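You operate a simulated robot arm through the tools that you are given. There is no shell and no other tool. Be economical: measure what you need, move in short steps, check, and stop when the job is done.

Carry out the task below with a simulated two-armed robot. There is one attempt and no reset: what you move stays moved.

Task
Hold the drip pan on the top of the die bench steady with one hand and put the middle white rod stub in it with the other.

The check looks at the end state, three seconds after you hand in, the way a careful person would. Anything else that was tipped, shoved, dropped, spilled or broken makes it a failure.

Robot
Two 7-joint arms with two-finger parallel grippers on one trunk, on a base that drives. Base frame: it is fixed to the floor where the robot stands at the start and does not move with it; the origin is under the middle of the robot, x ahead of it, y to its left, z up. Readings come in mm, rad, newtons and seconds.
The left shoulder is at the start at [50, 187, 985], the right one opposite. With the tool pointing down near the work surface each hand reaches from about 100 to 660 mm from the robot's upright axis, wherever it stands, measured 20 degrees to its own side. Payload 3.43 kg a hand.
Tool frame (each hand has its own): the origin (TCP) lies between the finger pads and is the grasp point; the fingertips stand 30 mm ahead of it; z points along the fingers, y is the line along which they close. The gripper opens to 94 mm. The fingers are 28 mm wide and 10 mm thick; the gripper's body (50 by 96 mm) begins 55 mm behind the TCP.
Orientation is that of the tool frame in the base frame, as [roll, pitch, yaw] about the fixed x, y, z axes, in that order (R = Rz(yaw) Ry(pitch) Rx(roll)). With the fingers straight down and closing along the base's y, the tool's x points along the base's -x, its y along +y and its z along -z.

Tools
- The arms move only by the tool servo_tool. It takes "left_plan", "right_plan" or both (then of equal length, played together; a hand with none holds still); each is a list of rows, each a list of 7 numbers: the opening in per cent of the stroke, from 0 (shut) to 100 (fully open), then the shift along the tool's x, y, z in mm, then the turn, a rotation vector about the tool's x, y, z in rad. In form: [[hand, x, y, z, wx, wy, wz], ...]. A call has 1 to 10 rows; each row is the pose to reach, as a shift and turn from the pose commanded when the call began, along the tool's axes at that moment. Each row takes 0.2 s and may step no farther than 50 mm and 0.15 rad from the row before; otherwise, or with a gripper value out of range, the whole call is refused. Where a pose cannot be reached the arm comes as near as it can. A force on the tool above 40 N (or 10 N above the force at the start of the call, whichever is more), or a blocked arm, ends the call early, and 0.2 s more pass. Each finger travels about 153 mm/s and halts on what it meets, pressing with about 27 N; the grip force reading is that of the motor and also rises with nothing between the fingers. The clock runs only during rows and for 0.2 s after the last one: add rows that repeat a pose to give the fingers time. It gives the time, the measured TCP pose, the force on the tool (base axes), the opening and the grip force at its end, in the units of the frame above (readings bear some noise), with the torque about the TCP (base axes, N m) and any sound that the robot's microphone picked up.
- Cameras (640 x 400 px; columns grow to the right, rows downward): "scene" is now at [148.2, 6.3, 1207.8]; the picture's right is [0.21, -0.98, 0.00], its down [-0.06, -0.01, -1.00] and it looks along [0.98, 0.21, -0.06] (base axes); focal length 255 px, centre (320, 200). "left" rides on the left gripper at [76, -14, -103] in its tool frame; the picture's right is [0.18, 0.98, 0.00], its down [-0.75, 0.14, -0.64] and it looks along [-0.63, 0.12, 0.77] (tool axes); focal length 243 px, centre (320, 200). "right" rides on the right gripper at [76, 14, -103] in its tool frame; the picture's right is [-0.18, 0.98, 0.00], its down [-0.75, -0.14, -0.64] and it looks along [-0.63, -0.12, 0.77] (tool axes); focal length 243 px, centre (320, 200).
- capture(camera): a new picture of that camera. No time passes.
- raise_lower(by): slides the trunk up (or, below 0, down) by that many mm; the arms and the scene camera ride with it, the base frame stays. It gives what a move gives, with no picture.
- steer(legs): drives the robot by 1 to 6 legs, each [ahead, left, turn to the left] in mm, mm and rad, along the robot's own axes; the way and the turn of a leg run together, so that a leg with both is an arc; at most 1500 mm and 3.142 rad a leg. The arms and the cameras ride along, it lands a little off, and it stops where it bumps. It gives what a move gives.
- aim_head(pan, tilt): turns the head with the scene camera to pan (to the left, within 1.396 rad either way) and tilt (down, from -0.506 to 1.204), counted from straight ahead of the robot. It gives what a move gives.
- probe_pixels(camera, pixels): for up to 12 pixels [column, row] of the newest picture of that camera ("zoom" is the newest enlarged one), the place [x, y, z] in the base frame of the surface seen there, good to about 2 mm, but the place of the scene camera against the robot may be out by one fixed shift of up to 18 mm in any direction. No time passes.
- close_up(camera, box): a new picture of the part [left, top, right, bottom] of that camera's present view, enlarged. No time passes.
- job_done(): hands the job in; it is judged then, once.

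Work in short steps. Measure before you move; look again where a grasp or a placing could have gone wrong, and mend it. You have 80 turns and 62 pictures in all, those below and enlarged ones among them. Open the grippers and draw the arms clear of the work before you hand the job in, unless the task says otherwise; then end with one line.

The tools are called after "Request:" by a JSON object that holds its "name" and its "arguments". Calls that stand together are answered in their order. servo_tool: Moves the arms, as the interface text tells. Its arguments: {"type":"object","properties":{"left_plan":{"type":"array"},"right_plan":{"type":"array"}},"required":[]} The other tools are called the same way: raise_lower (by) slides the trunk up or down; steer (legs) drives the base; aim_head (pan, tilt) turns the head that bears the scene camera; capture (camera) takes a picture; probe_pixels (camera, pixels) gives the place of the surface under pixels of a picture; close_up (camera, box) takes an enlarged picture of a part of a camera's view; job_done () hands the job in.

At the start:

```text
clock: 0.0
left_tcp_pos: [338.8, 218.9, 1107.5]
left_ee_rot: [-3.141, 0.001, -3.141]
left_force: [0.0, 0.2, -0.3]
left_wrist_torque: [0.0, 0.01, -0.01]
left_width: 93.7
left_finger_force: 0.1
right_tcp_pos: [325.3, -106.0, 1154.4]
right_ee_rot: [3.139, 0.0, 3.139]
right_force: [-0.3, -0.5, 1.4]
right_wrist_torque: [0.0, 0.0, 0.02]
right_width: 94.1
right_finger_force: 0.1
trunk travel left (down, up): [-200.0, 232.0]
robot x, y, heading: [2.0, -0.7, 0.002]
head pan, tilt: [0.213, 0.058]
```

scene: 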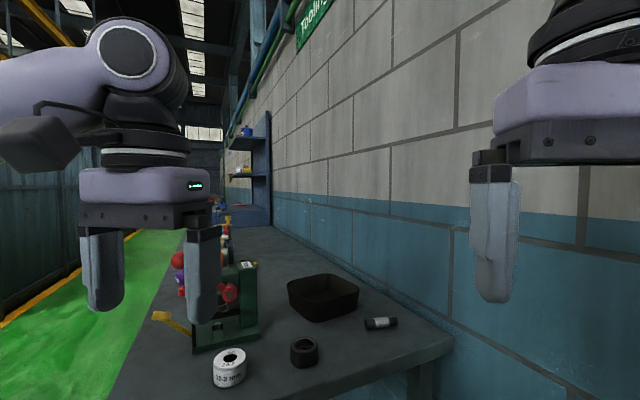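
right: 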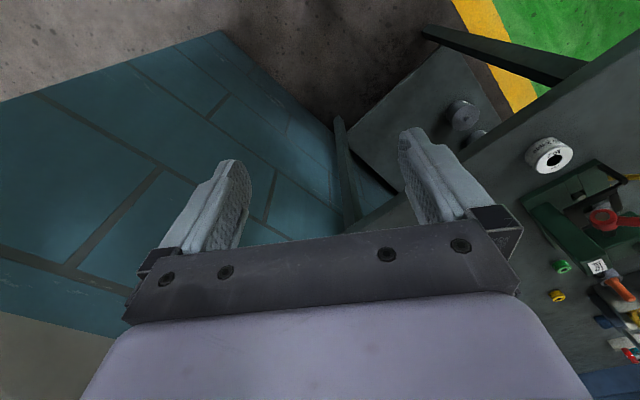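
left: 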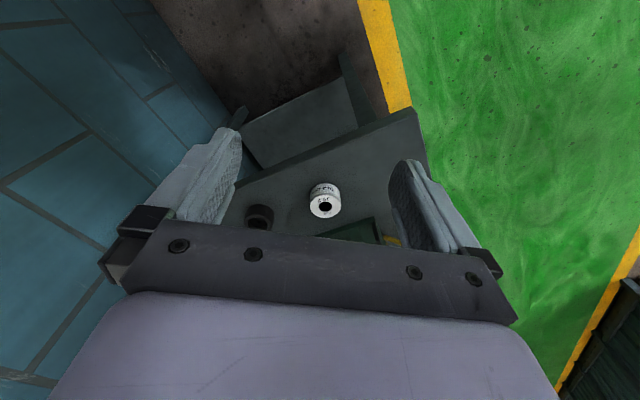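

The scene picture shows a bench with the pan near (322,297), black stub things and a white cylinder at (230,367). I tilt the head down and look for the white rod stubs.

Request:
{"name": "aim_head", "arguments": {"pan": 0.1, "tilt": 0.55}}

Request:
{"name": "capture", "arguments": {"camera": "scene"}}

Request:
{"name": "close_up", "arguments": {"camera": "right", "box": [380, 60, 640, 380]}}

```text
clock: 0.9
left_tcp_pos: [338.9, 218.1, 1107.5]
left_ee_rot: [3.141, 0.001, 3.141]
left_force: [-0.2, -0.3, 0.2]
left_wrist_torque: [0.0, 0.02, 0.0]
left_width: 93.8
left_finger_force: 0.0
right_tcp_pos: [324.7, -106.0, 1155.8]
right_ee_rot: [3.139, 0.0, 3.14]
right_force: [-0.6, 0.9, -0.4]
right_wrist_torque: [0.0, 0.03, 0.0]
right_width: 94.0
right_finger_force: 0.2
trunk travel left (down, up): [-200.0, 232.0]
robot x, y, heading: [3.0, 0.7, -0.004]
head pan, tilt: [0.099, 0.55]
```

```text
58 pictures are left
```

scene: 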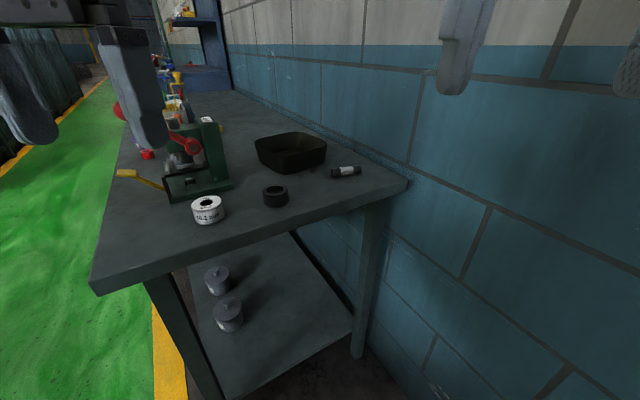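

```text
1.25 times, centred on (510, 220) of right
```

zoom: 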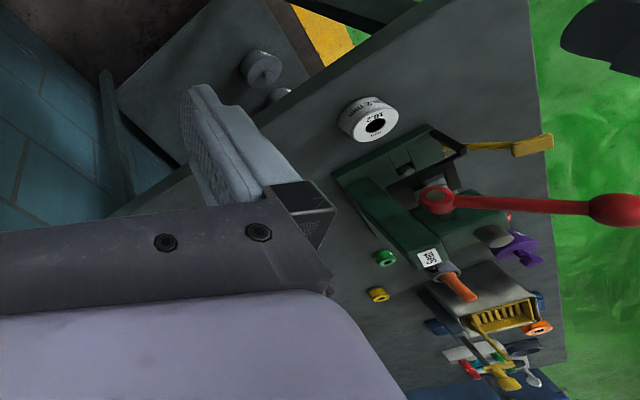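

No row of white rod stubs is plain yet; I enlarge the bench area and the rear shelf.

Request:
{"name": "close_up", "arguments": {"camera": "scene", "box": [90, 80, 410, 280]}}

Request:
{"name": "close_up", "arguments": {"camera": "scene", "box": [100, 0, 260, 100]}}

Request:
{"name": "probe_pixels", "arguments": {"camera": "scene", "pixels": [[208, 205], [275, 193], [290, 137], [290, 160], [345, 171], [410, 182], [92, 280], [217, 272], [230, 310], [210, 125], [220, 70], [230, 93]]}}

```text
2.00 times, centred on (250, 180) of scene
```

zoom: 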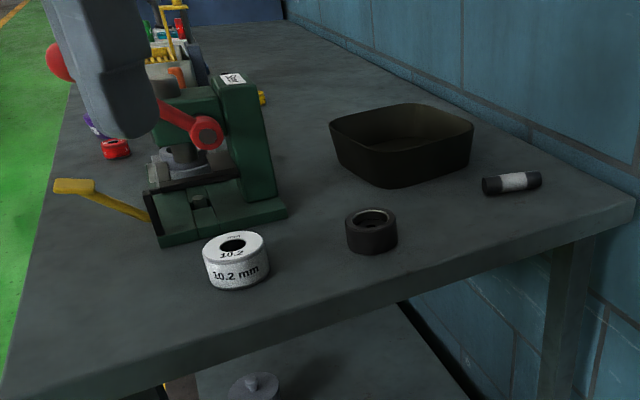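

```text
4.00 times, centred on (180, 50) of scene
```

zoom: 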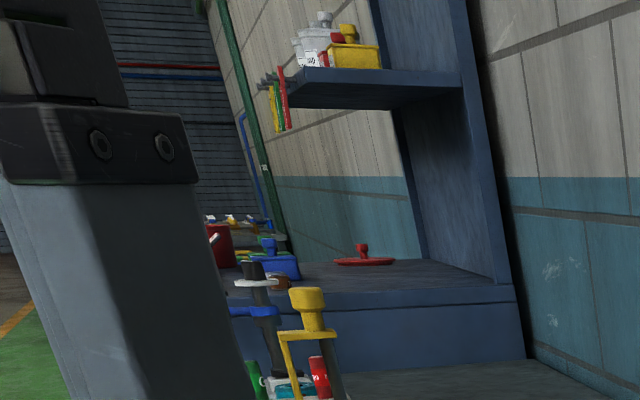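

```text
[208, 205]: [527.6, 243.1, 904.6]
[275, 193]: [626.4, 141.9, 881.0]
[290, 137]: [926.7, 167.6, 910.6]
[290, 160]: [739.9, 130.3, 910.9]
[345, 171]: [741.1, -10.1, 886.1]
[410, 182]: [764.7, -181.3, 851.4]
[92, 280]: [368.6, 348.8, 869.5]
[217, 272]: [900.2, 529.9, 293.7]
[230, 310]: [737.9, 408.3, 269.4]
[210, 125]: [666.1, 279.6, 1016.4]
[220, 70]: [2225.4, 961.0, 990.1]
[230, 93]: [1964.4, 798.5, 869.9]
```

Nothing unambiguous yet; I look to the left and right with the head.

Request:
{"name": "aim_head", "arguments": {"pan": 0.75, "tilt": 0.3}}

Request:
{"name": "capture", "arguments": {"camera": "scene"}}

Request:
{"name": "aim_head", "arguments": {"pan": -1.2, "tilt": 0.3}}

Request:
{"name": "capture", "arguments": {"camera": "scene"}}

```text
clock: 2.0
left_tcp_pos: [339.1, 218.0, 1107.4]
left_ee_rot: [3.141, 0.001, -3.141]
left_force: [0.7, 0.1, -0.4]
left_wrist_torque: [-0.01, -0.02, -0.03]
left_width: 93.8
left_finger_force: 0.0
right_tcp_pos: [325.3, -105.9, 1155.0]
right_ee_rot: [3.139, 0.0, 3.141]
right_force: [0.0, -0.2, 0.5]
right_wrist_torque: [0.02, -0.01, -0.03]
right_width: 94.2
right_finger_force: 0.2
trunk travel left (down, up): [-200.0, 232.0]
robot x, y, heading: [-0.1, 1.5, -0.002]
head pan, tilt: [0.75, 0.3]
```

```text
54 pictures are left
```

scene: 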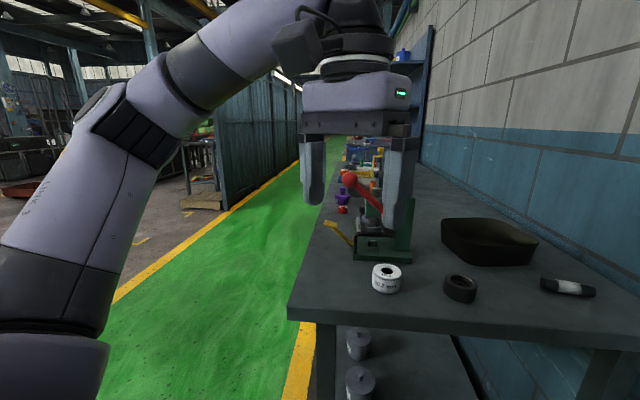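

```text
clock: 3.9
left_tcp_pos: [339.6, 218.0, 1107.5]
left_ee_rot: [-3.141, 0.0, 3.141]
left_force: [-0.2, 0.5, 0.1]
left_wrist_torque: [0.01, 0.02, 0.01]
left_width: 93.9
left_finger_force: 0.1
right_tcp_pos: [325.7, -106.2, 1154.7]
right_ee_rot: [3.141, 0.0, 3.14]
right_force: [0.8, -0.4, -0.5]
right_wrist_torque: [0.01, 0.0, -0.04]
right_width: 93.8
right_finger_force: 0.1
trunk travel left (down, up): [-200.0, 232.0]
robot x, y, heading: [-0.0, 1.8, 0.001]
head pan, tilt: [-1.201, 0.3]
```

```text
53 pictures are left
```

scene: 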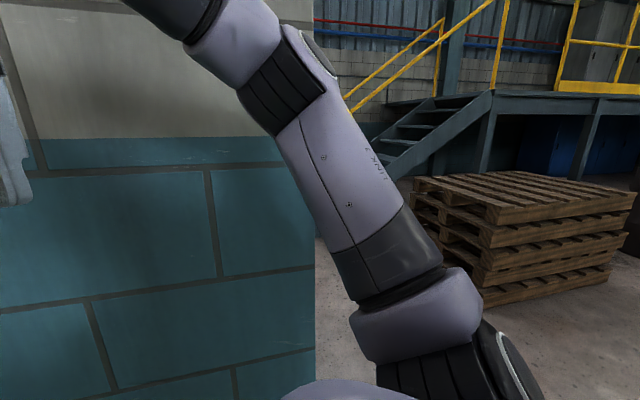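

The stubs must be further along or hidden. I raise the trunk, square up to the bench (about 0.72 rad left) shift left in the aisle, and look from above.

Request:
{"name": "raise_lower", "arguments": {"by": 230}}

Request:
{"name": "steer", "arguments": {"legs": [[0, 0, 0.72], [0, 450, 0]]}}

Request:
{"name": "aim_head", "arguments": {"pan": -0.35, "tilt": 0.5}}

Request:
{"name": "capture", "arguments": {"camera": "scene"}}

```text
clock: 6.3
left_tcp_pos: [339.0, 218.8, 1337.5]
left_ee_rot: [-3.141, 0.0, -3.141]
left_force: [-0.2, -1.1, 0.1]
left_wrist_torque: [0.02, 0.01, 0.01]
left_width: 93.9
left_finger_force: 0.0
right_tcp_pos: [324.6, -105.6, 1384.1]
right_ee_rot: [3.139, -0.001, 3.138]
right_force: [0.3, 0.6, -1.0]
right_wrist_torque: [-0.01, 0.01, 0.02]
right_width: 94.1
right_finger_force: 0.1
trunk travel left (down, up): [-430.0, 2.0]
robot x, y, heading: [2.5, 3.6, -0.001]
head pan, tilt: [-1.201, 0.3]
```

```text
clock: 12.8
left_tcp_pos: [-197.0, 727.5, 1336.8]
left_ee_rot: [3.14, -0.001, -2.41]
left_force: [-0.6, 0.5, 0.1]
left_wrist_torque: [0.0, 0.0, -0.02]
left_width: 94.0
left_finger_force: 0.0
right_tcp_pos: [8.8, 475.7, 1383.3]
right_ee_rot: [3.14, -0.001, -2.414]
right_force: [0.4, -0.4, 0.0]
right_wrist_torque: [-0.02, 0.02, -0.02]
right_width: 94.0
right_finger_force: 0.1
trunk travel left (down, up): [-430.0, 2.0]
robot x, y, heading: [-304.4, 339.1, 0.728]
head pan, tilt: [-1.201, 0.3]
```

```text
clock: 13.9
left_tcp_pos: [-197.6, 727.8, 1336.8]
left_ee_rot: [-3.14, 0.001, -2.41]
left_force: [-0.8, 0.2, -0.3]
left_wrist_torque: [0.0, 0.01, 0.0]
left_width: 93.9
left_finger_force: 0.0
right_tcp_pos: [8.7, 477.2, 1385.3]
right_ee_rot: [3.141, -0.001, -2.413]
right_force: [0.0, 0.0, -1.0]
right_wrist_torque: [-0.02, -0.01, -0.06]
right_width: 93.9
right_finger_force: 0.1
trunk travel left (down, up): [-430.0, 2.0]
robot x, y, heading: [-303.1, 339.2, 0.73]
head pan, tilt: [-0.351, 0.499]
```

```text
52 pictures are left
```

scene: 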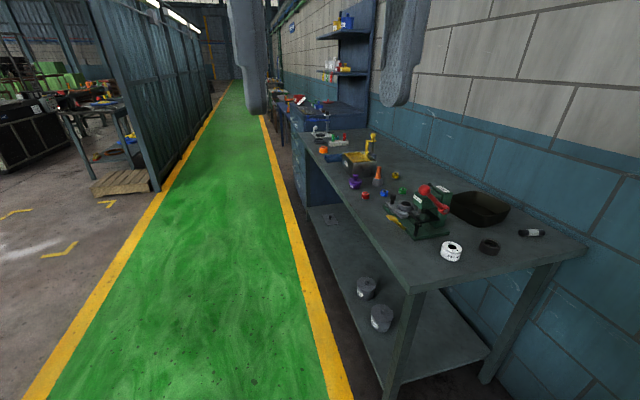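

Many small things lie between the press and the far tray; enlarging (280..580, 110..280).

Request:
{"name": "close_up", "arguments": {"camera": "scene", "box": [300, 110, 460, 210]}}

Request:
{"name": "close_up", "arguments": {"camera": "scene", "box": [380, 160, 580, 285]}}

Request:
{"name": "close_up", "arguments": {"camera": "scene", "box": [270, 0, 390, 130]}}

```text
4.00 times, centred on (380, 160) of scene
```

zoom: 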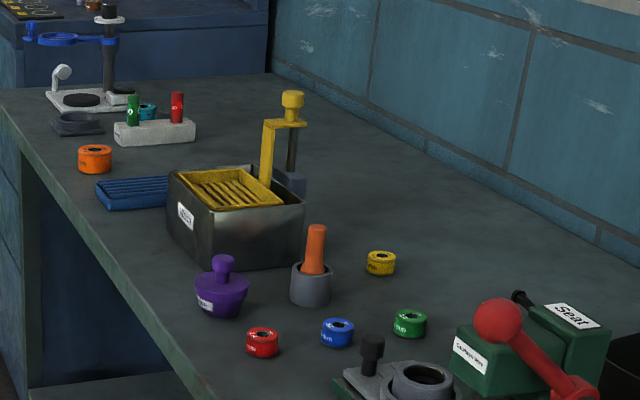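

```text
3.20 times, centred on (480, 222) of scene
```

zoom: 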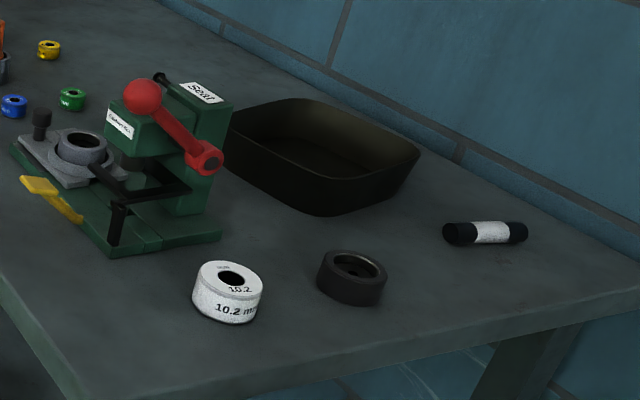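

```text
3.08 times, centred on (330, 65) of scene
```

zoom: 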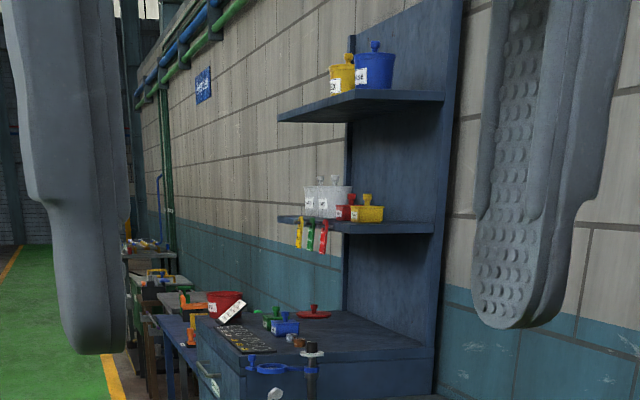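

The rods may lie further along: I see a rack with coloured pegs, a board on the blue cabinet, and further benches. I drive ahead along the aisle to see them.

Request:
{"name": "steer", "arguments": {"legs": [[1100, 0, 0]]}}

Request:
{"name": "aim_head", "arguments": {"pan": -0.6, "tilt": 0.5}}

Request:
{"name": "capture", "arguments": {"camera": "scene"}}

Request:
{"name": "aim_head", "arguments": {"pan": 0.7, "tilt": 0.3}}

Request:
{"name": "capture", "arguments": {"camera": "scene"}}

```text
clock: 19.6
left_tcp_pos: [646.5, 1469.9, 1337.4]
left_ee_rot: [3.14, 0.0, -2.422]
left_force: [0.7, -0.2, 0.4]
left_wrist_torque: [0.01, -0.04, 0.01]
left_width: 94.2
left_finger_force: 0.1
right_tcp_pos: [849.2, 1215.1, 1383.6]
right_ee_rot: [-3.141, 0.0, -2.424]
right_force: [-0.2, -0.2, 0.3]
right_wrist_torque: [0.0, 0.0, 0.02]
right_width: 94.3
right_finger_force: 0.1
trunk travel left (down, up): [-430.0, 2.0]
robot x, y, heading: [533.6, 1080.3, 0.716]
head pan, tilt: [-0.351, 0.499]
```

```text
clock: 20.4
left_tcp_pos: [645.9, 1470.3, 1336.8]
left_ee_rot: [-3.14, -0.001, -2.421]
left_force: [-0.7, 0.6, 0.5]
left_wrist_torque: [0.01, 0.0, 0.0]
left_width: 94.1
left_finger_force: 0.1
right_tcp_pos: [849.7, 1215.8, 1385.6]
right_ee_rot: [3.141, 0.001, -2.425]
right_force: [0.6, 0.2, 0.4]
right_wrist_torque: [-0.01, 0.01, 0.03]
right_width: 94.1
right_finger_force: 0.0
trunk travel left (down, up): [-430.0, 2.0]
robot x, y, heading: [531.2, 1085.4, 0.718]
head pan, tilt: [-0.6, 0.499]
```

```text
48 pictures are left
```

scene: 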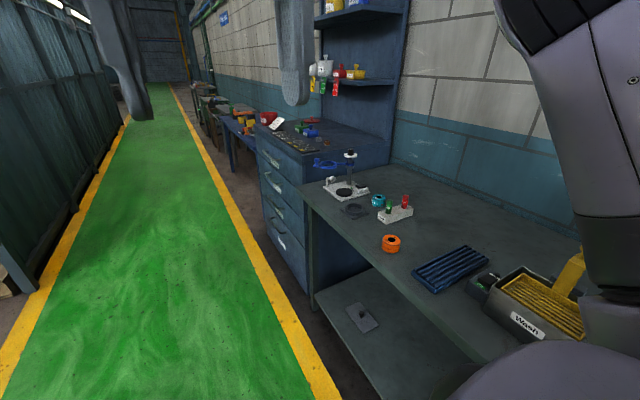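

```text
clock: 21.9
left_tcp_pos: [646.4, 1470.6, 1337.6]
left_ee_rot: [-3.141, 0.0, -2.421]
left_force: [-0.3, -0.7, 0.7]
left_wrist_torque: [-0.02, -0.02, 0.01]
left_width: 94.1
left_finger_force: 0.0
right_tcp_pos: [848.6, 1217.6, 1385.3]
right_ee_rot: [3.14, 0.001, -2.426]
right_force: [-0.3, 0.2, -0.2]
right_wrist_torque: [-0.01, -0.01, 0.01]
right_width: 93.8
right_finger_force: 0.0
trunk travel left (down, up): [-430.0, 2.0]
robot x, y, heading: [533.6, 1081.1, 0.72]
head pan, tilt: [0.7, 0.3]
```

```text
47 pictures are left
```

scene: 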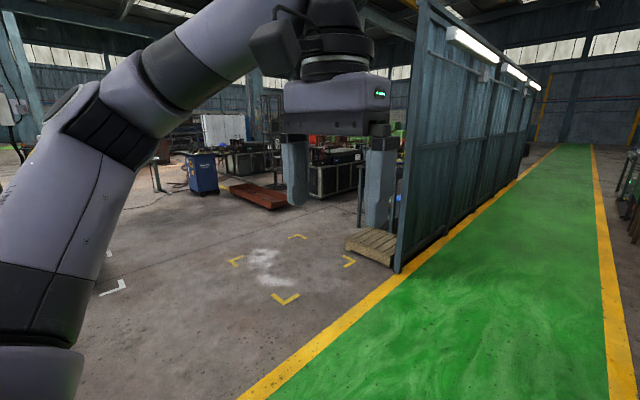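

The blue cabinet and the benches beyond remain to be checked; I drive on another 900 mm and look right.

Request:
{"name": "steer", "arguments": {"legs": [[900, 0, 0]]}}

Request:
{"name": "aim_head", "arguments": {"pan": -0.6, "tilt": 0.45}}

Request:
{"name": "capture", "arguments": {"camera": "scene"}}

Request:
{"name": "close_up", "arguments": {"camera": "scene", "box": [160, 60, 480, 260]}}

```text
clock: 26.6
left_tcp_pos: [1333.3, 2059.7, 1337.3]
left_ee_rot: [-3.14, 0.002, -2.431]
left_force: [-0.3, 0.2, -0.7]
left_wrist_torque: [0.0, 0.04, -0.03]
left_width: 93.9
left_finger_force: 0.1
right_tcp_pos: [1533.0, 1804.1, 1384.6]
right_ee_rot: [3.14, -0.001, -2.436]
right_force: [0.2, -0.1, 0.0]
right_wrist_torque: [0.03, -0.02, -0.03]
right_width: 94.0
right_finger_force: 0.0
trunk travel left (down, up): [-430.0, 2.0]
robot x, y, heading: [1217.4, 1674.1, 0.709]
head pan, tilt: [0.7, 0.3]
```

```text
clock: 28.1
left_tcp_pos: [1332.4, 2061.9, 1337.1]
left_ee_rot: [-3.141, 0.002, -2.433]
left_force: [0.4, 0.2, 0.2]
left_wrist_torque: [0.0, -0.01, 0.01]
left_width: 94.0
left_finger_force: 0.1
right_tcp_pos: [1531.7, 1805.7, 1384.8]
right_ee_rot: [3.14, 0.001, -2.434]
right_force: [0.3, -0.7, -0.6]
right_wrist_torque: [0.02, 0.0, -0.01]
right_width: 94.0
right_finger_force: 0.0
trunk travel left (down, up): [-430.0, 2.0]
robot x, y, heading: [1217.1, 1673.1, 0.709]
head pan, tilt: [-0.6, 0.45]
```

```text
46 pictures are left
```

scene: 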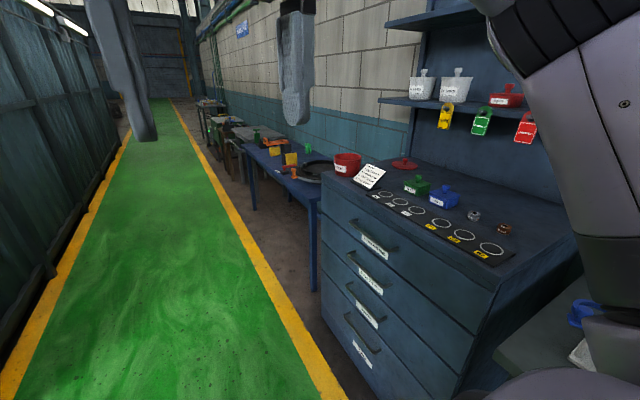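

```text
2.00 times, centred on (320, 160) of scene
```

zoom: 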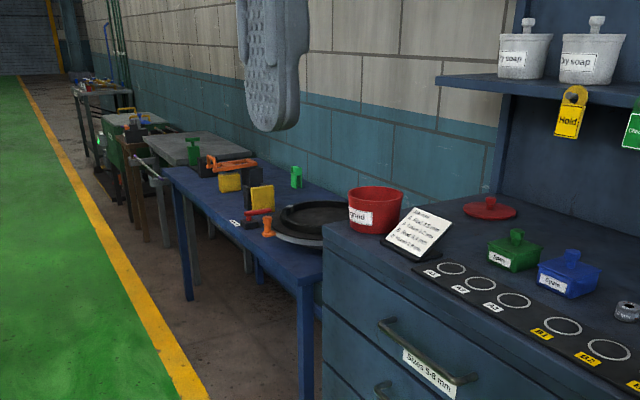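

This is a wire-drawing line. I read the card at (370,178) and look at the farther benches.

Request:
{"name": "close_up", "arguments": {"camera": "scene", "box": [330, 140, 410, 200]}}

Request:
{"name": "close_up", "arguments": {"camera": "scene", "box": [180, 90, 280, 190]}}

Request:
{"name": "close_up", "arguments": {"camera": "scene", "box": [370, 60, 550, 270]}}

```text
6.67 times, centred on (370, 170) of scene
```

zoom: 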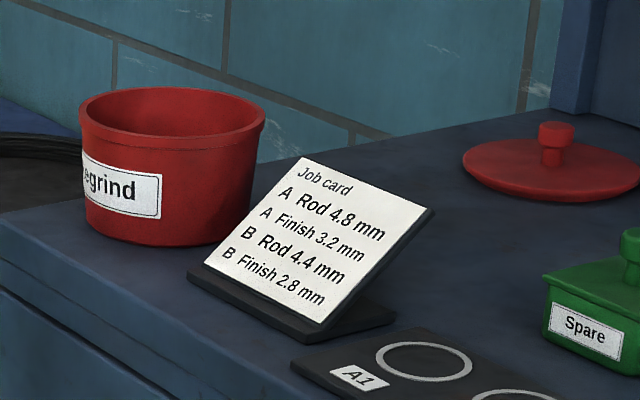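

```text
4.00 times, centred on (230, 140) of scene
```

zoom: 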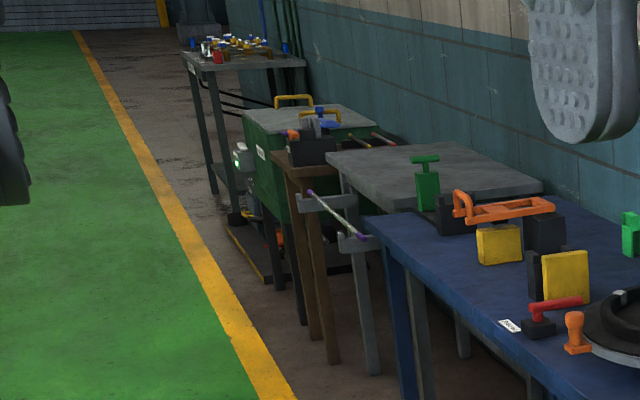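

```text
1.90 times, centred on (460, 165) of scene
```

zoom: 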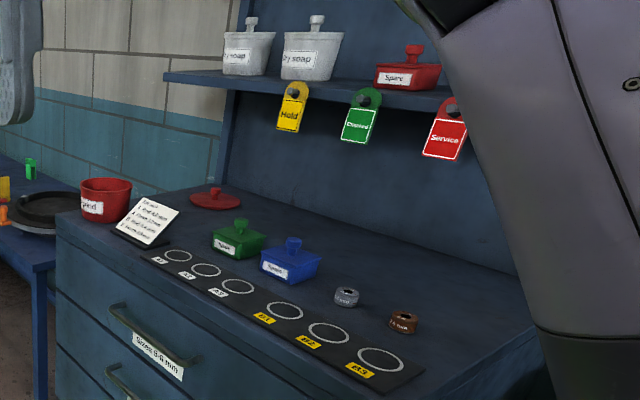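

Card says "Rod 4.8 mm", so rods may be with the rod racks further on, on the far bench with small coloured items. I drive on 1400 mm and look.

Request:
{"name": "steer", "arguments": {"legs": [[1400, 0, 0]]}}

Request:
{"name": "aim_head", "arguments": {"pan": -0.6, "tilt": 0.45}}

Request:
{"name": "capture", "arguments": {"camera": "scene"}}

```text
clock: 35.1
left_tcp_pos: [2391.2, 2985.9, 1337.0]
left_ee_rot: [3.141, 0.001, -2.418]
left_force: [-0.1, 0.4, 0.4]
left_wrist_torque: [-0.01, 0.02, -0.01]
left_width: 93.8
left_finger_force: 0.0
right_tcp_pos: [2594.6, 2731.5, 1385.7]
right_ee_rot: [3.139, -0.001, -2.424]
right_force: [-0.1, 0.2, 0.5]
right_wrist_torque: [0.0, -0.01, 0.02]
right_width: 93.9
right_finger_force: 0.0
trunk travel left (down, up): [-430.0, 2.0]
robot x, y, heading: [2282.9, 2598.0, 0.719]
head pan, tilt: [-0.6, 0.45]
```

```text
clock: 35.7
left_tcp_pos: [2391.3, 2985.8, 1337.2]
left_ee_rot: [-3.141, 0.0, -2.419]
left_force: [-0.9, -0.3, 0.1]
left_wrist_torque: [0.0, 0.03, 0.01]
left_width: 93.7
left_finger_force: 0.1
right_tcp_pos: [2595.0, 2731.6, 1383.9]
right_ee_rot: [3.14, 0.0, -2.423]
right_force: [0.2, 0.6, -0.3]
right_wrist_torque: [-0.04, -0.06, 0.02]
right_width: 94.3
right_finger_force: 0.1
trunk travel left (down, up): [-430.0, 2.0]
robot x, y, heading: [2283.0, 2602.8, 0.721]
head pan, tilt: [-0.6, 0.45]
```

```text
41 pictures are left
```

scene: 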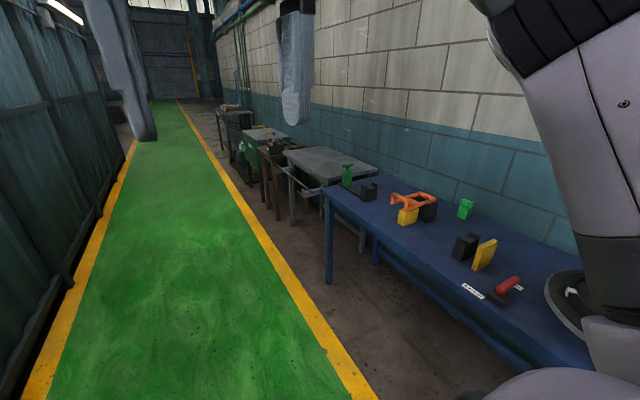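

Still no white stubs; I continue 1500 mm toward the rod racks and the far bench.

Request:
{"name": "steer", "arguments": {"legs": [[1500, 0, 0]]}}

Request:
{"name": "aim_head", "arguments": {"pan": -0.7, "tilt": 0.45}}

Request:
{"name": "capture", "arguments": {"camera": "scene"}}

```text
clock: 43.2
left_tcp_pos: [3516.9, 3987.5, 1337.1]
left_ee_rot: [3.14, -0.002, -2.413]
left_force: [0.2, -0.4, 0.0]
left_wrist_torque: [-0.03, -0.01, -0.02]
left_width: 94.2
left_finger_force: 0.0
right_tcp_pos: [3721.8, 3735.3, 1384.2]
right_ee_rot: [3.14, 0.0, -2.414]
right_force: [0.0, 0.8, -0.7]
right_wrist_torque: [0.0, 0.01, -0.04]
right_width: 94.1
right_finger_force: 0.0
trunk travel left (down, up): [-430.0, 2.0]
robot x, y, heading: [3410.0, 3597.1, 0.729]
head pan, tilt: [-0.6, 0.45]
```

```text
clock: 43.9
left_tcp_pos: [3517.5, 3988.4, 1336.2]
left_ee_rot: [3.141, 0.0, -2.411]
left_force: [-0.2, 0.7, 0.0]
left_wrist_torque: [0.01, -0.01, 0.02]
left_width: 94.0
left_finger_force: 0.1
right_tcp_pos: [3722.6, 3736.5, 1384.6]
right_ee_rot: [3.139, 0.001, -2.414]
right_force: [-0.4, 0.3, 0.0]
right_wrist_torque: [0.03, 0.0, 0.02]
right_width: 93.7
right_finger_force: 0.0
trunk travel left (down, up): [-430.0, 2.0]
robot x, y, heading: [3413.4, 3598.7, 0.727]
head pan, tilt: [-0.7, 0.45]
```

```text
40 pictures are left
```

scene: 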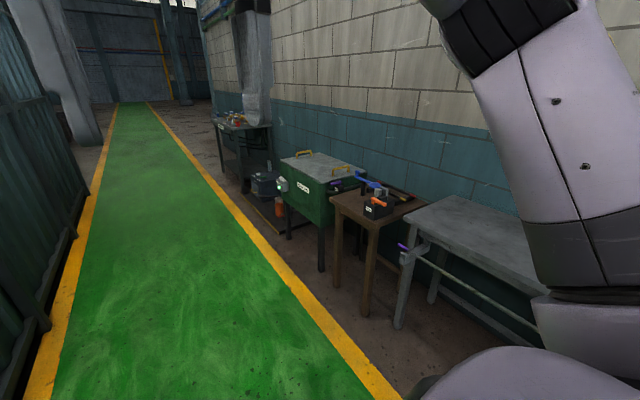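

The far bench at (235,125) still holds small things; I drive 1500 more to see it.

Request:
{"name": "steer", "arguments": {"legs": [[1450, 0, 0]]}}

Request:
{"name": "aim_head", "arguments": {"pan": -0.7, "tilt": 0.4}}

Request:
{"name": "capture", "arguments": {"camera": "scene"}}

Request:
{"name": "close_up", "arguments": {"camera": "scene", "box": [220, 100, 540, 300]}}

```text
clock: 51.2
left_tcp_pos: [4631.3, 4971.8, 1336.9]
left_ee_rot: [3.141, -0.001, -2.419]
left_force: [0.1, 0.1, -0.4]
left_wrist_torque: [-0.01, 0.01, 0.01]
left_width: 93.9
left_finger_force: 0.0
right_tcp_pos: [4835.9, 4719.1, 1384.6]
right_ee_rot: [3.14, 0.0, -2.423]
right_force: [0.6, 0.3, 0.3]
right_wrist_torque: [0.02, -0.04, 0.01]
right_width: 94.0
right_finger_force: 0.0
trunk travel left (down, up): [-430.0, 2.0]
robot x, y, heading: [4517.6, 4585.0, 0.718]
head pan, tilt: [-0.7, 0.45]
```

```text
clock: 51.9
left_tcp_pos: [4631.7, 4972.5, 1337.9]
left_ee_rot: [-3.141, 0.0, -2.419]
left_force: [-0.4, -0.1, -0.2]
left_wrist_torque: [-0.02, 0.02, -0.02]
left_width: 93.9
left_finger_force: 0.1
right_tcp_pos: [4834.7, 4718.9, 1385.1]
right_ee_rot: [3.139, 0.001, -2.422]
right_force: [0.3, 0.2, -0.7]
right_wrist_torque: [0.01, 0.02, 0.02]
right_width: 94.3
right_finger_force: 0.0
trunk travel left (down, up): [-430.0, 2.0]
robot x, y, heading: [4522.8, 4582.3, 0.72]
head pan, tilt: [-0.7, 0.4]
```

```text
39 pictures are left
```

scene: 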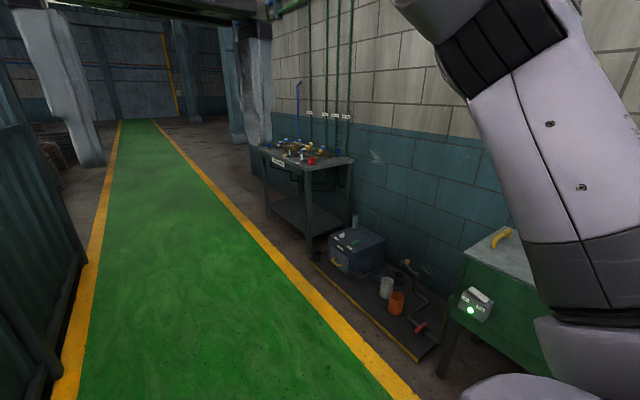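

```text
2.00 times, centred on (380, 200) of scene
```

zoom: 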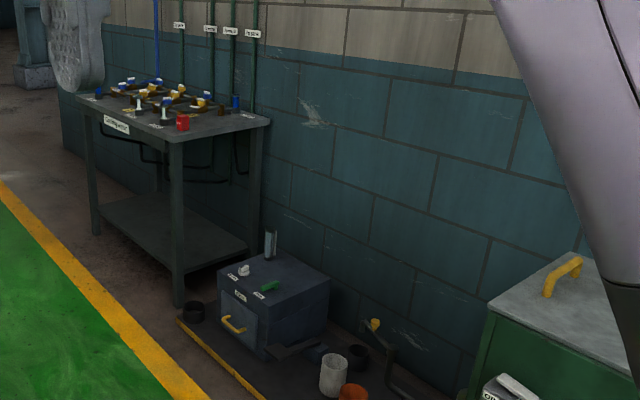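

That is a valve manifold; no stubs there. I drive back to beside the die bench, then turn to face it and look over its whole top, including behind the press and the pan.

Request:
{"name": "steer", "arguments": {"legs": [[-1450, 0, 0], [-1500, 0, 0], [-1400, 0, 0], [-1200, 0, 0], [0, 0, -1.57]]}}

Request:
{"name": "aim_head", "arguments": {"pan": 0, "tilt": 0.7}}

Request:
{"name": "capture", "arguments": {"camera": "scene"}}

```text
clock: 82.0
left_tcp_pos: [884.3, 732.3, 1337.3]
left_ee_rot: [3.14, -0.001, 2.358]
left_force: [-0.2, 0.2, -0.2]
left_wrist_torque: [-0.03, 0.03, 0.0]
left_width: 94.0
left_finger_force: 0.1
right_tcp_pos: [645.1, 512.6, 1384.2]
right_ee_rot: [3.139, 0.0, 2.357]
right_force: [-0.3, -0.1, -0.2]
right_wrist_torque: [0.01, 0.02, -0.01]
right_width: 94.1
right_finger_force: 0.1
trunk travel left (down, up): [-430.0, 2.0]
robot x, y, heading: [490.5, 819.5, -0.786]
head pan, tilt: [-0.7, 0.4]
```

```text
clock: 83.1
left_tcp_pos: [884.8, 732.1, 1338.1]
left_ee_rot: [3.142, 0.0, 2.359]
left_force: [0.5, -0.3, 0.4]
left_wrist_torque: [0.0, -0.02, 0.0]
left_width: 93.9
left_finger_force: 0.1
right_tcp_pos: [646.6, 512.2, 1384.9]
right_ee_rot: [3.138, -0.001, 2.356]
right_force: [0.5, 0.0, 0.3]
right_wrist_torque: [0.0, -0.01, -0.01]
right_width: 94.0
right_finger_force: 0.0
trunk travel left (down, up): [-430.0, 2.0]
robot x, y, heading: [489.5, 814.9, -0.784]
head pan, tilt: [0.0, 0.7]
```

```text
37 pictures are left
```

scene: 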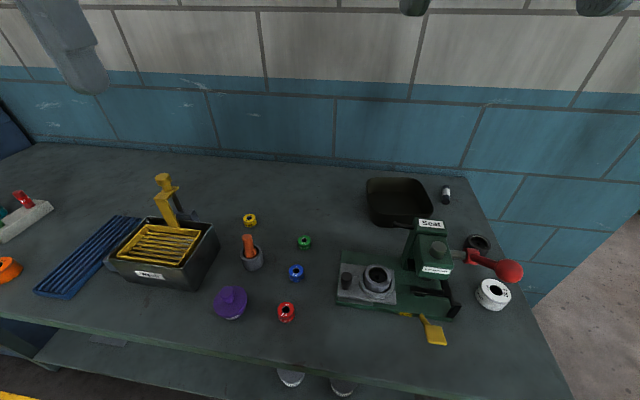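

The only candidate is the black-white-black rod at (446,193): it might be one rod or three stubs end to end. I enlarge it and the pan, and probe.

Request:
{"name": "close_up", "arguments": {"camera": "scene", "box": [415, 170, 479, 210]}}

Request:
{"name": "close_up", "arguments": {"camera": "scene", "box": [340, 160, 540, 350]}}

Request:
{"name": "probe_pixels", "arguments": {"camera": "scene", "pixels": [[446, 186], [446, 194], [446, 200], [370, 180], [424, 180], [430, 208], [374, 215], [395, 205], [434, 222], [492, 290], [478, 242], [510, 270]]}}

```text
10.00 times, centred on (447, 190) of scene
```

zoom: 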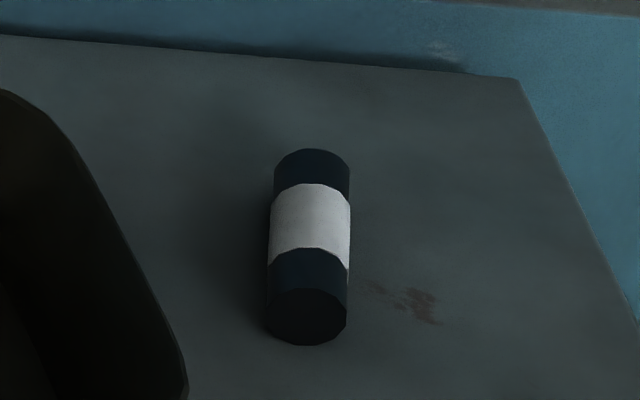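

```text
2.11 times, centred on (440, 255) of scene
```

zoom: 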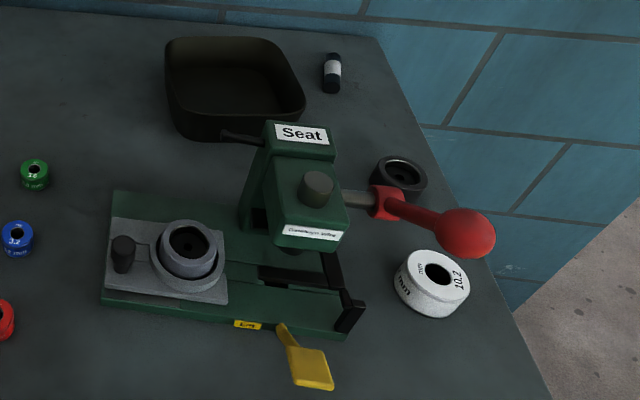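

```text
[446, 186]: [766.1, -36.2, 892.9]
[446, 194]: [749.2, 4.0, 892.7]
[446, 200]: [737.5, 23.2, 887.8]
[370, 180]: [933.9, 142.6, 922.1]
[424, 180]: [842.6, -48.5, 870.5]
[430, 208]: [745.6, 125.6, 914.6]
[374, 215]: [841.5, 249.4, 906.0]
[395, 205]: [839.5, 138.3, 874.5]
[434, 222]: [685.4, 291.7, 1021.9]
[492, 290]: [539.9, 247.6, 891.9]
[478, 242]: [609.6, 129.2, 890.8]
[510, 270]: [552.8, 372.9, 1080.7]
```

The rod seems a single black stub with a white middle band. Before settling, I check the area across the aisle and behind the start for other stubs.

Request:
{"name": "steer", "arguments": {"legs": [[0, 0, 2.6]]}}

Request:
{"name": "aim_head", "arguments": {"pan": -0.5, "tilt": 0.25}}

Request:
{"name": "capture", "arguments": {"camera": "scene"}}

Request:
{"name": "aim_head", "arguments": {"pan": 0.9, "tilt": 0.25}}

Request:
{"name": "capture", "arguments": {"camera": "scene"}}

```text
clock: 89.5
left_tcp_pos: [204.3, 1102.2, 1338.5]
left_ee_rot: [3.14, 0.001, -1.356]
left_force: [-0.7, 0.1, 1.5]
left_wrist_torque: [-0.01, 0.04, 0.02]
left_width: 94.0
left_finger_force: 0.0
right_tcp_pos: [525.1, 1158.0, 1384.6]
right_ee_rot: [3.14, 0.0, -1.359]
right_force: [0.2, 0.1, -0.5]
right_wrist_torque: [0.02, 0.0, -0.02]
right_width: 94.2
right_finger_force: 0.1
trunk travel left (down, up): [-430.0, 2.0]
robot x, y, heading: [488.0, 818.4, 1.788]
head pan, tilt: [0.0, 0.7]
```

```text
clock: 90.5
left_tcp_pos: [205.4, 1102.0, 1337.0]
left_ee_rot: [3.141, 0.0, -1.355]
left_force: [-0.3, 0.5, 0.1]
left_wrist_torque: [-0.02, 0.0, 0.0]
left_width: 93.8
left_finger_force: 0.1
right_tcp_pos: [525.9, 1156.2, 1385.4]
right_ee_rot: [3.139, -0.001, -1.359]
right_force: [0.4, 0.2, 0.2]
right_wrist_torque: [0.02, -0.02, 0.0]
right_width: 94.0
right_finger_force: 0.0
trunk travel left (down, up): [-430.0, 2.0]
robot x, y, heading: [488.5, 815.8, 1.789]
head pan, tilt: [-0.499, 0.25]
```

```text
34 pictures are left
```

scene: 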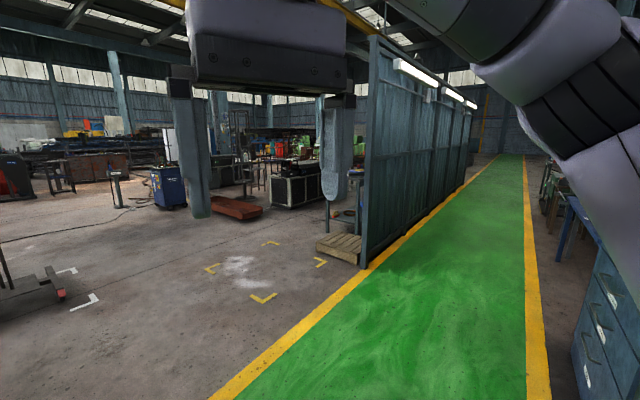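

```text
clock: 92.0
left_tcp_pos: [204.8, 1102.2, 1337.1]
left_ee_rot: [3.141, -0.001, -1.356]
left_force: [0.2, -0.1, 0.2]
left_wrist_torque: [-0.02, 0.05, 0.03]
left_width: 93.8
left_finger_force: 0.0
right_tcp_pos: [525.0, 1156.5, 1385.4]
right_ee_rot: [3.14, 0.0, -1.357]
right_force: [-0.1, 0.2, 0.9]
right_wrist_torque: [0.0, 0.01, 0.0]
right_width: 93.9
right_finger_force: 0.0
trunk travel left (down, up): [-430.0, 2.0]
robot x, y, heading: [488.0, 815.1, 1.789]
head pan, tilt: [0.901, 0.25]
```

```text
33 pictures are left
```

scene: 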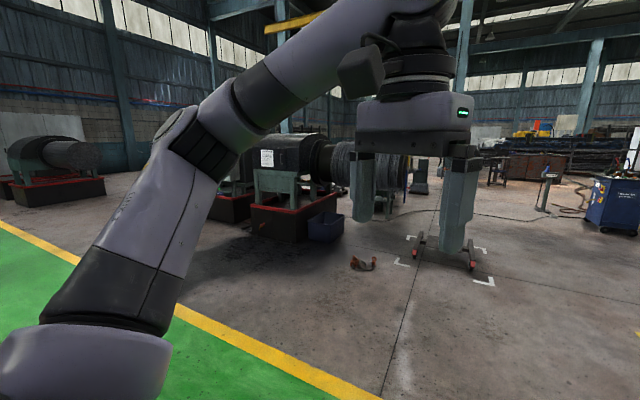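

Nothing else qualifies, so the rod stub with the white middle band beside the pan is the object. I return to the bench end, first standing back, to measure wall, edge, pan and rod from there.

Request:
{"name": "steer", "arguments": {"legs": [[0, 0, -1.07], [0, 170, 0], [-1150, 0, 0], [0, -720, 0]]}}

Request:
{"name": "aim_head", "arguments": {"pan": -0.2, "tilt": 0.6}}

Request:
{"name": "capture", "arguments": {"camera": "scene"}}

```text
clock: 107.8
left_tcp_pos: [81.4, 85.8, 1335.8]
left_ee_rot: [-3.131, 0.0, -2.389]
left_force: [-0.1, -0.6, 1.4]
left_wrist_torque: [-0.04, -0.05, -0.02]
left_width: 94.1
left_finger_force: 0.1
right_tcp_pos: [285.6, -157.1, 1382.0]
right_ee_rot: [-3.115, -0.005, -2.385]
right_force: [0.2, -0.1, -0.4]
right_wrist_torque: [0.03, 0.04, 0.0]
right_width: 94.3
right_finger_force: 0.1
trunk travel left (down, up): [-430.0, 2.0]
robot x, y, heading: [-14.1, -311.9, 0.748]
head pan, tilt: [0.901, 0.25]
stopped in leg 4: the robot was blocked; the commanded pose is now the measured one
```

```text
clock: 109.1
left_tcp_pos: [80.8, 85.8, 1334.7]
left_ee_rot: [-3.129, 0.002, -2.391]
left_force: [0.0, -0.1, 0.8]
left_wrist_torque: [-0.01, -0.03, 0.02]
left_width: 93.9
left_finger_force: 0.2
right_tcp_pos: [285.2, -157.3, 1382.2]
right_ee_rot: [-3.115, -0.004, -2.385]
right_force: [0.8, 0.2, -0.5]
right_wrist_torque: [-0.01, 0.03, 0.01]
right_width: 93.8
right_finger_force: 0.1
trunk travel left (down, up): [-430.0, 2.0]
robot x, y, heading: [-7.5, -310.6, 0.75]
head pan, tilt: [-0.201, 0.6]
```

```text
32 pictures are left
```

scene: 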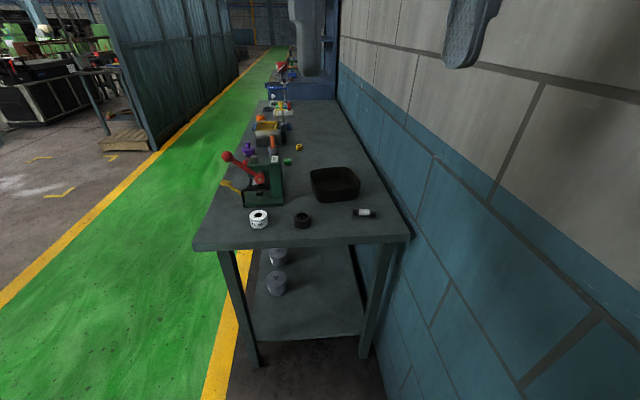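

The right arm touched the wall here; I probe the wall, bench edge, rod and pan before backing off leftwards.

Request:
{"name": "probe_pixels", "arguments": {"camera": "scene", "pixels": [[410, 235], [193, 245], [300, 240], [400, 160], [500, 250], [363, 212], [312, 172], [354, 172], [360, 195], [318, 201], [335, 185], [302, 218]]}}

Request:
{"name": "steer", "arguments": {"legs": [[0, 60, 0]]}}

Request:
{"name": "capture", "arguments": {"camera": "right"}}

```text
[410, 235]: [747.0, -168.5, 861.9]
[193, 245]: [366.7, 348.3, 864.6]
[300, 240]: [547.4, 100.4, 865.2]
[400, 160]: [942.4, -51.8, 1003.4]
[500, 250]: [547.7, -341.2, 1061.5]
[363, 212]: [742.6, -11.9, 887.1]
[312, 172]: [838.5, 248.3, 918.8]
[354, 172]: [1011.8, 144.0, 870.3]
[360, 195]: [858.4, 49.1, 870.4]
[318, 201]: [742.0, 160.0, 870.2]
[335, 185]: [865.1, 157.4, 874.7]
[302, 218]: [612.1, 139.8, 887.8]
```

```text
clock: 110.3
left_tcp_pos: [49.4, 121.1, 1337.5]
left_ee_rot: [3.141, -0.001, -2.39]
left_force: [-0.4, 0.2, 0.3]
left_wrist_torque: [-0.02, 0.0, -0.01]
left_width: 93.9
left_finger_force: 0.0
right_tcp_pos: [255.8, -122.4, 1381.8]
right_ee_rot: [-3.131, -0.004, -2.387]
right_force: [-0.6, -0.1, -1.0]
right_wrist_torque: [0.0, -0.03, 0.0]
right_width: 93.8
right_finger_force: 0.1
trunk travel left (down, up): [-430.0, 2.0]
robot x, y, heading: [-50.9, -270.0, 0.751]
head pan, tilt: [-0.201, 0.6]
```

```text
31 pictures are left
```

right: 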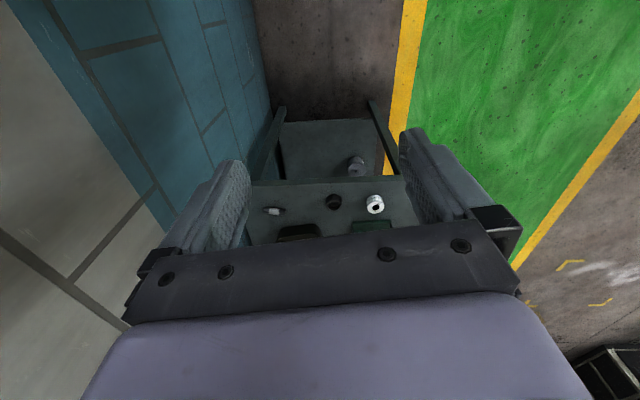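

Bench heading is about 0.634 rad; edge is at u=502, rod at (743,-12), pan centre about (850,150), wall 600 mm to the right line. I turn to heading 0.284 and move in to stand about 260 mm from the bench end.

Request:
{"name": "steer", "arguments": {"legs": [[0, 0, -0.467], [417, 160, 0]]}}

Request:
{"name": "aim_head", "arguments": {"pan": -0.05, "tilt": 0.9}}

Request:
{"name": "capture", "arguments": {"camera": "scene"}}

Request:
{"name": "capture", "arguments": {"camera": "right"}}

```text
clock: 112.2
left_tcp_pos: [204.8, 63.3, 1333.1]
left_ee_rot: [-3.123, -0.001, -2.842]
left_force: [0.0, 1.1, -0.7]
left_wrist_torque: [-0.06, 0.04, 0.02]
left_width: 94.0
left_finger_force: 0.0
right_tcp_pos: [269.0, -225.1, 1373.6]
right_ee_rot: [-3.055, -0.01, -2.782]
right_force: [0.0, -0.9, -0.8]
right_wrist_torque: [-0.02, 0.06, -0.02]
right_width: 94.1
right_finger_force: 0.2
trunk travel left (down, up): [-430.0, 2.0]
robot x, y, heading: [-49.0, -261.5, 0.303]
head pan, tilt: [-0.201, 0.6]
stopped in leg 1: the robot was blocked; the commanded pose is now the measured one
```

```text
clock: 113.0
left_tcp_pos: [207.0, 63.6, 1331.2]
left_ee_rot: [-3.121, -0.003, -2.846]
left_force: [0.1, -0.4, -0.4]
left_wrist_torque: [-0.01, 0.0, -0.01]
left_width: 94.1
left_finger_force: 0.1
right_tcp_pos: [269.2, -225.6, 1373.1]
right_ee_rot: [-3.051, -0.011, -2.786]
right_force: [-0.1, -0.7, 0.1]
right_wrist_torque: [0.01, 0.01, 0.01]
right_width: 93.8
right_finger_force: 0.1
trunk travel left (down, up): [-430.0, 2.0]
robot x, y, heading: [-49.6, -262.4, 0.294]
head pan, tilt: [-0.051, 0.901]
```

```text
30 pictures are left
```

scene: 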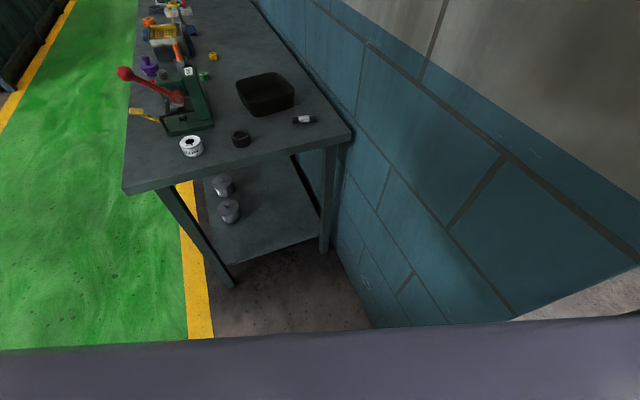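

```text
29 pictures are left
```

right: 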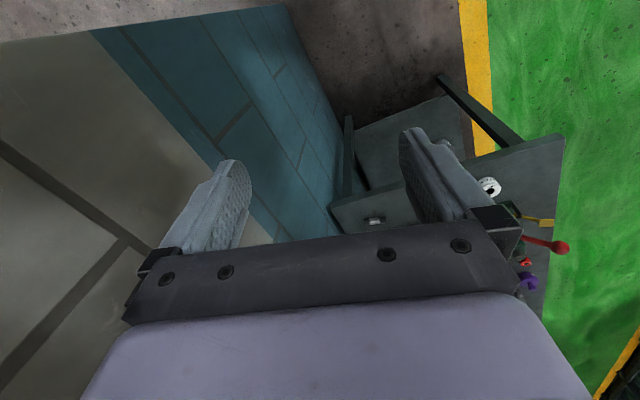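

The right arm met the wall while turning (robot wrist tilted slightly). I back away to the left, and use a gentler heading (0.434) and a line farther from the wall.

Request:
{"name": "steer", "arguments": {"legs": [[0, 100, 0], [0, 0, 0.137], [416, 21, 0]]}}

Request:
{"name": "aim_head", "arguments": {"pan": -0.15, "tilt": 0.9}}

Request:
{"name": "capture", "arguments": {"camera": "scene"}}

```text
clock: 117.3
left_tcp_pos: [504.5, 364.7, 1337.7]
left_ee_rot: [-3.141, 0.001, -2.705]
left_force: [0.6, 0.0, 0.4]
left_wrist_torque: [0.02, 0.0, 0.02]
left_width: 93.9
left_finger_force: 0.0
right_tcp_pos: [611.2, 82.6, 1374.4]
right_ee_rot: [-3.084, -0.007, -2.658]
right_force: [-0.4, 1.1, -0.4]
right_wrist_torque: [0.0, 0.01, -0.02]
right_width: 94.0
right_finger_force: 0.1
trunk travel left (down, up): [-430.0, 2.0]
robot x, y, heading: [288.0, 20.9, 0.434]
head pan, tilt: [-0.051, 0.901]
```

```text
clock: 118.0
left_tcp_pos: [504.2, 364.7, 1337.3]
left_ee_rot: [3.14, -0.001, -2.708]
left_force: [0.0, -0.1, 0.8]
left_wrist_torque: [0.0, 0.02, -0.02]
left_width: 93.8
left_finger_force: 0.0
right_tcp_pos: [610.4, 82.5, 1374.2]
right_ee_rot: [-3.087, -0.008, -2.66]
right_force: [0.3, 0.4, -0.2]
right_wrist_torque: [0.01, 0.04, 0.0]
right_width: 93.8
right_finger_force: 0.0
trunk travel left (down, up): [-430.0, 2.0]
robot x, y, heading: [291.0, 22.6, 0.435]
head pan, tilt: [-0.15, 0.901]
```

```text
28 pictures are left
```

scene: 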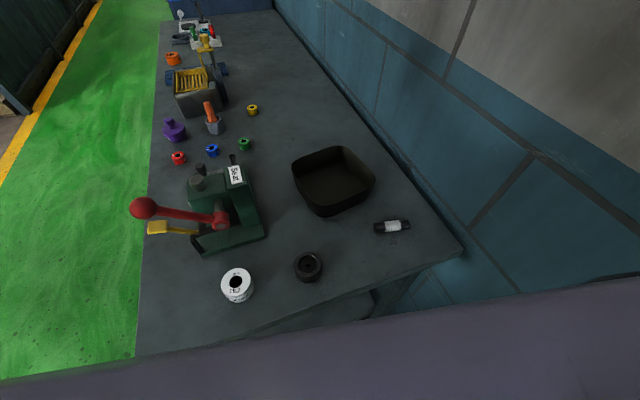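

Well placed: pan at (333,180), rod at (392,226). I probe them now.

Request:
{"name": "probe_pixels", "arguments": {"camera": "scene", "pixels": [[377, 228], [392, 226], [407, 224], [293, 171], [341, 147], [374, 180], [325, 213], [335, 188], [264, 235], [236, 176], [309, 267], [300, 240]]}}

Request:
{"name": "close_up", "arguments": {"camera": "scene", "box": [220, 130, 440, 280]}}

```text
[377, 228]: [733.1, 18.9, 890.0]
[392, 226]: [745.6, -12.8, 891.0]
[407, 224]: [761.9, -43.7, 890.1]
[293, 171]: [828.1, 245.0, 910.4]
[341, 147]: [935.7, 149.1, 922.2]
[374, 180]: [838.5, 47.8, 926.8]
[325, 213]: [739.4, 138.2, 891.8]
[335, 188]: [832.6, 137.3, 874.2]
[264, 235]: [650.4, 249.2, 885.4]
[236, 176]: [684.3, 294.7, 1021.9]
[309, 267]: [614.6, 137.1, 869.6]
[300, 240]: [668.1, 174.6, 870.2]
```

```text
2.67 times, centred on (330, 205) of scene
```

zoom: 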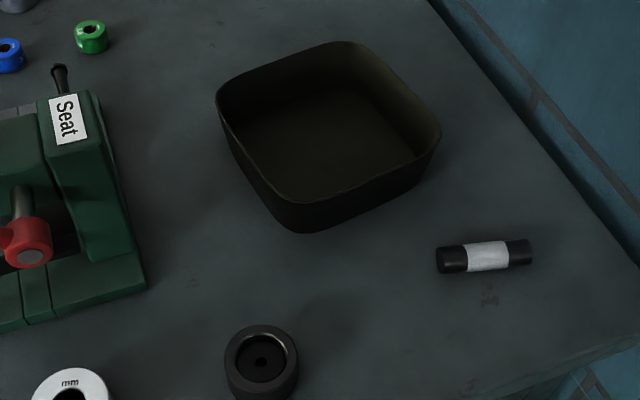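

The rod axis runs at about -1.14 rad with centre (747,-13), so the closing line is along the robot's heading. I lower the trunk 130 and move the right hand out over the rod in steps, levelling it.

Request:
{"name": "raise_lower", "arguments": {"by": -130}}

Request:
{"name": "servo_tool", "arguments": {"right_plan": [[100, -20, -30, 0, -0.0556, 0, 0], [100, -40, -60, 0, -0.0556, 0, 0], [100, -60, -100, 0, -0.0556, 0, 0], [100, -77, -140, 0, -0.0556, 0, 0], [100, -77, -147, 0, -0.0556, 0, 0]]}}

```text
clock: 119.5
left_tcp_pos: [503.1, 364.4, 1207.9]
left_ee_rot: [3.141, 0.0, -2.706]
left_force: [0.6, -0.4, -0.6]
left_wrist_torque: [0.02, -0.03, -0.02]
left_width: 94.0
left_finger_force: 0.0
right_tcp_pos: [610.6, 81.7, 1244.9]
right_ee_rot: [-3.086, -0.007, -2.658]
right_force: [0.5, 0.2, -0.4]
right_wrist_torque: [-0.01, 0.0, 0.0]
right_width: 94.0
right_finger_force: 0.0
trunk travel left (down, up): [-300.0, 132.0]
robot x, y, heading: [288.6, 24.0, 0.431]
head pan, tilt: [-0.15, 0.901]
```

```text
clock: 120.9
left_tcp_pos: [498.5, 387.4, 1200.5]
left_ee_rot: [-3.122, -0.004, -2.696]
left_force: [0.6, 1.8, 0.0]
left_wrist_torque: [-0.08, 0.02, 0.01]
left_width: 94.1
left_finger_force: 0.1
right_tcp_pos: [738.9, 28.0, 1248.8]
right_ee_rot: [-3.088, -0.025, -2.619]
right_force: [1.1, -0.2, 0.7]
right_wrist_torque: [0.04, 0.06, -0.02]
right_width: 93.8
right_finger_force: 0.0
trunk travel left (down, up): [-300.0, 132.0]
robot x, y, heading: [284.1, 23.5, 0.445]
head pan, tilt: [-0.15, 0.901]
stopped in row 5 (right hand): the arm was blocked; the commanded pose is now the measured one
```

The right arm was blocked, likely the elbow on the wall. I look at it with the head.

Request:
{"name": "aim_head", "arguments": {"pan": -1.2, "tilt": 0.2}}

Request:
{"name": "capture", "arguments": {"camera": "scene"}}

```text
clock: 122.2
left_tcp_pos: [499.3, 386.3, 1199.7]
left_ee_rot: [-3.118, -0.005, -2.702]
left_force: [-0.3, -0.9, -0.1]
left_wrist_torque: [0.01, -0.02, -0.03]
left_width: 93.9
left_finger_force: 0.1
right_tcp_pos: [740.4, 26.8, 1247.9]
right_ee_rot: [-3.082, -0.027, -2.625]
right_force: [-0.3, 0.6, 0.4]
right_wrist_torque: [-0.03, -0.02, -0.01]
right_width: 93.9
right_finger_force: 0.1
trunk travel left (down, up): [-300.0, 132.0]
robot x, y, heading: [286.4, 27.9, 0.437]
head pan, tilt: [-1.201, 0.201]
```

```text
26 pictures are left
```

scene: 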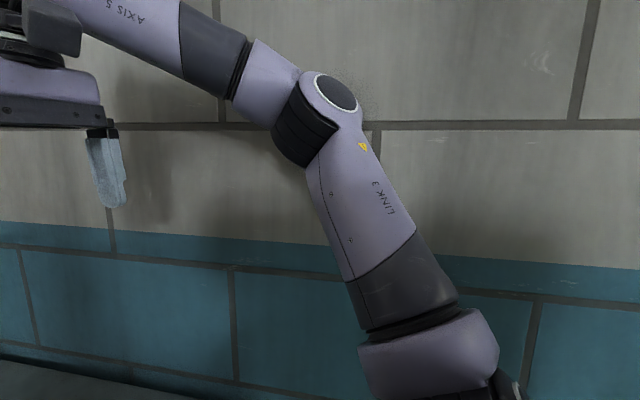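

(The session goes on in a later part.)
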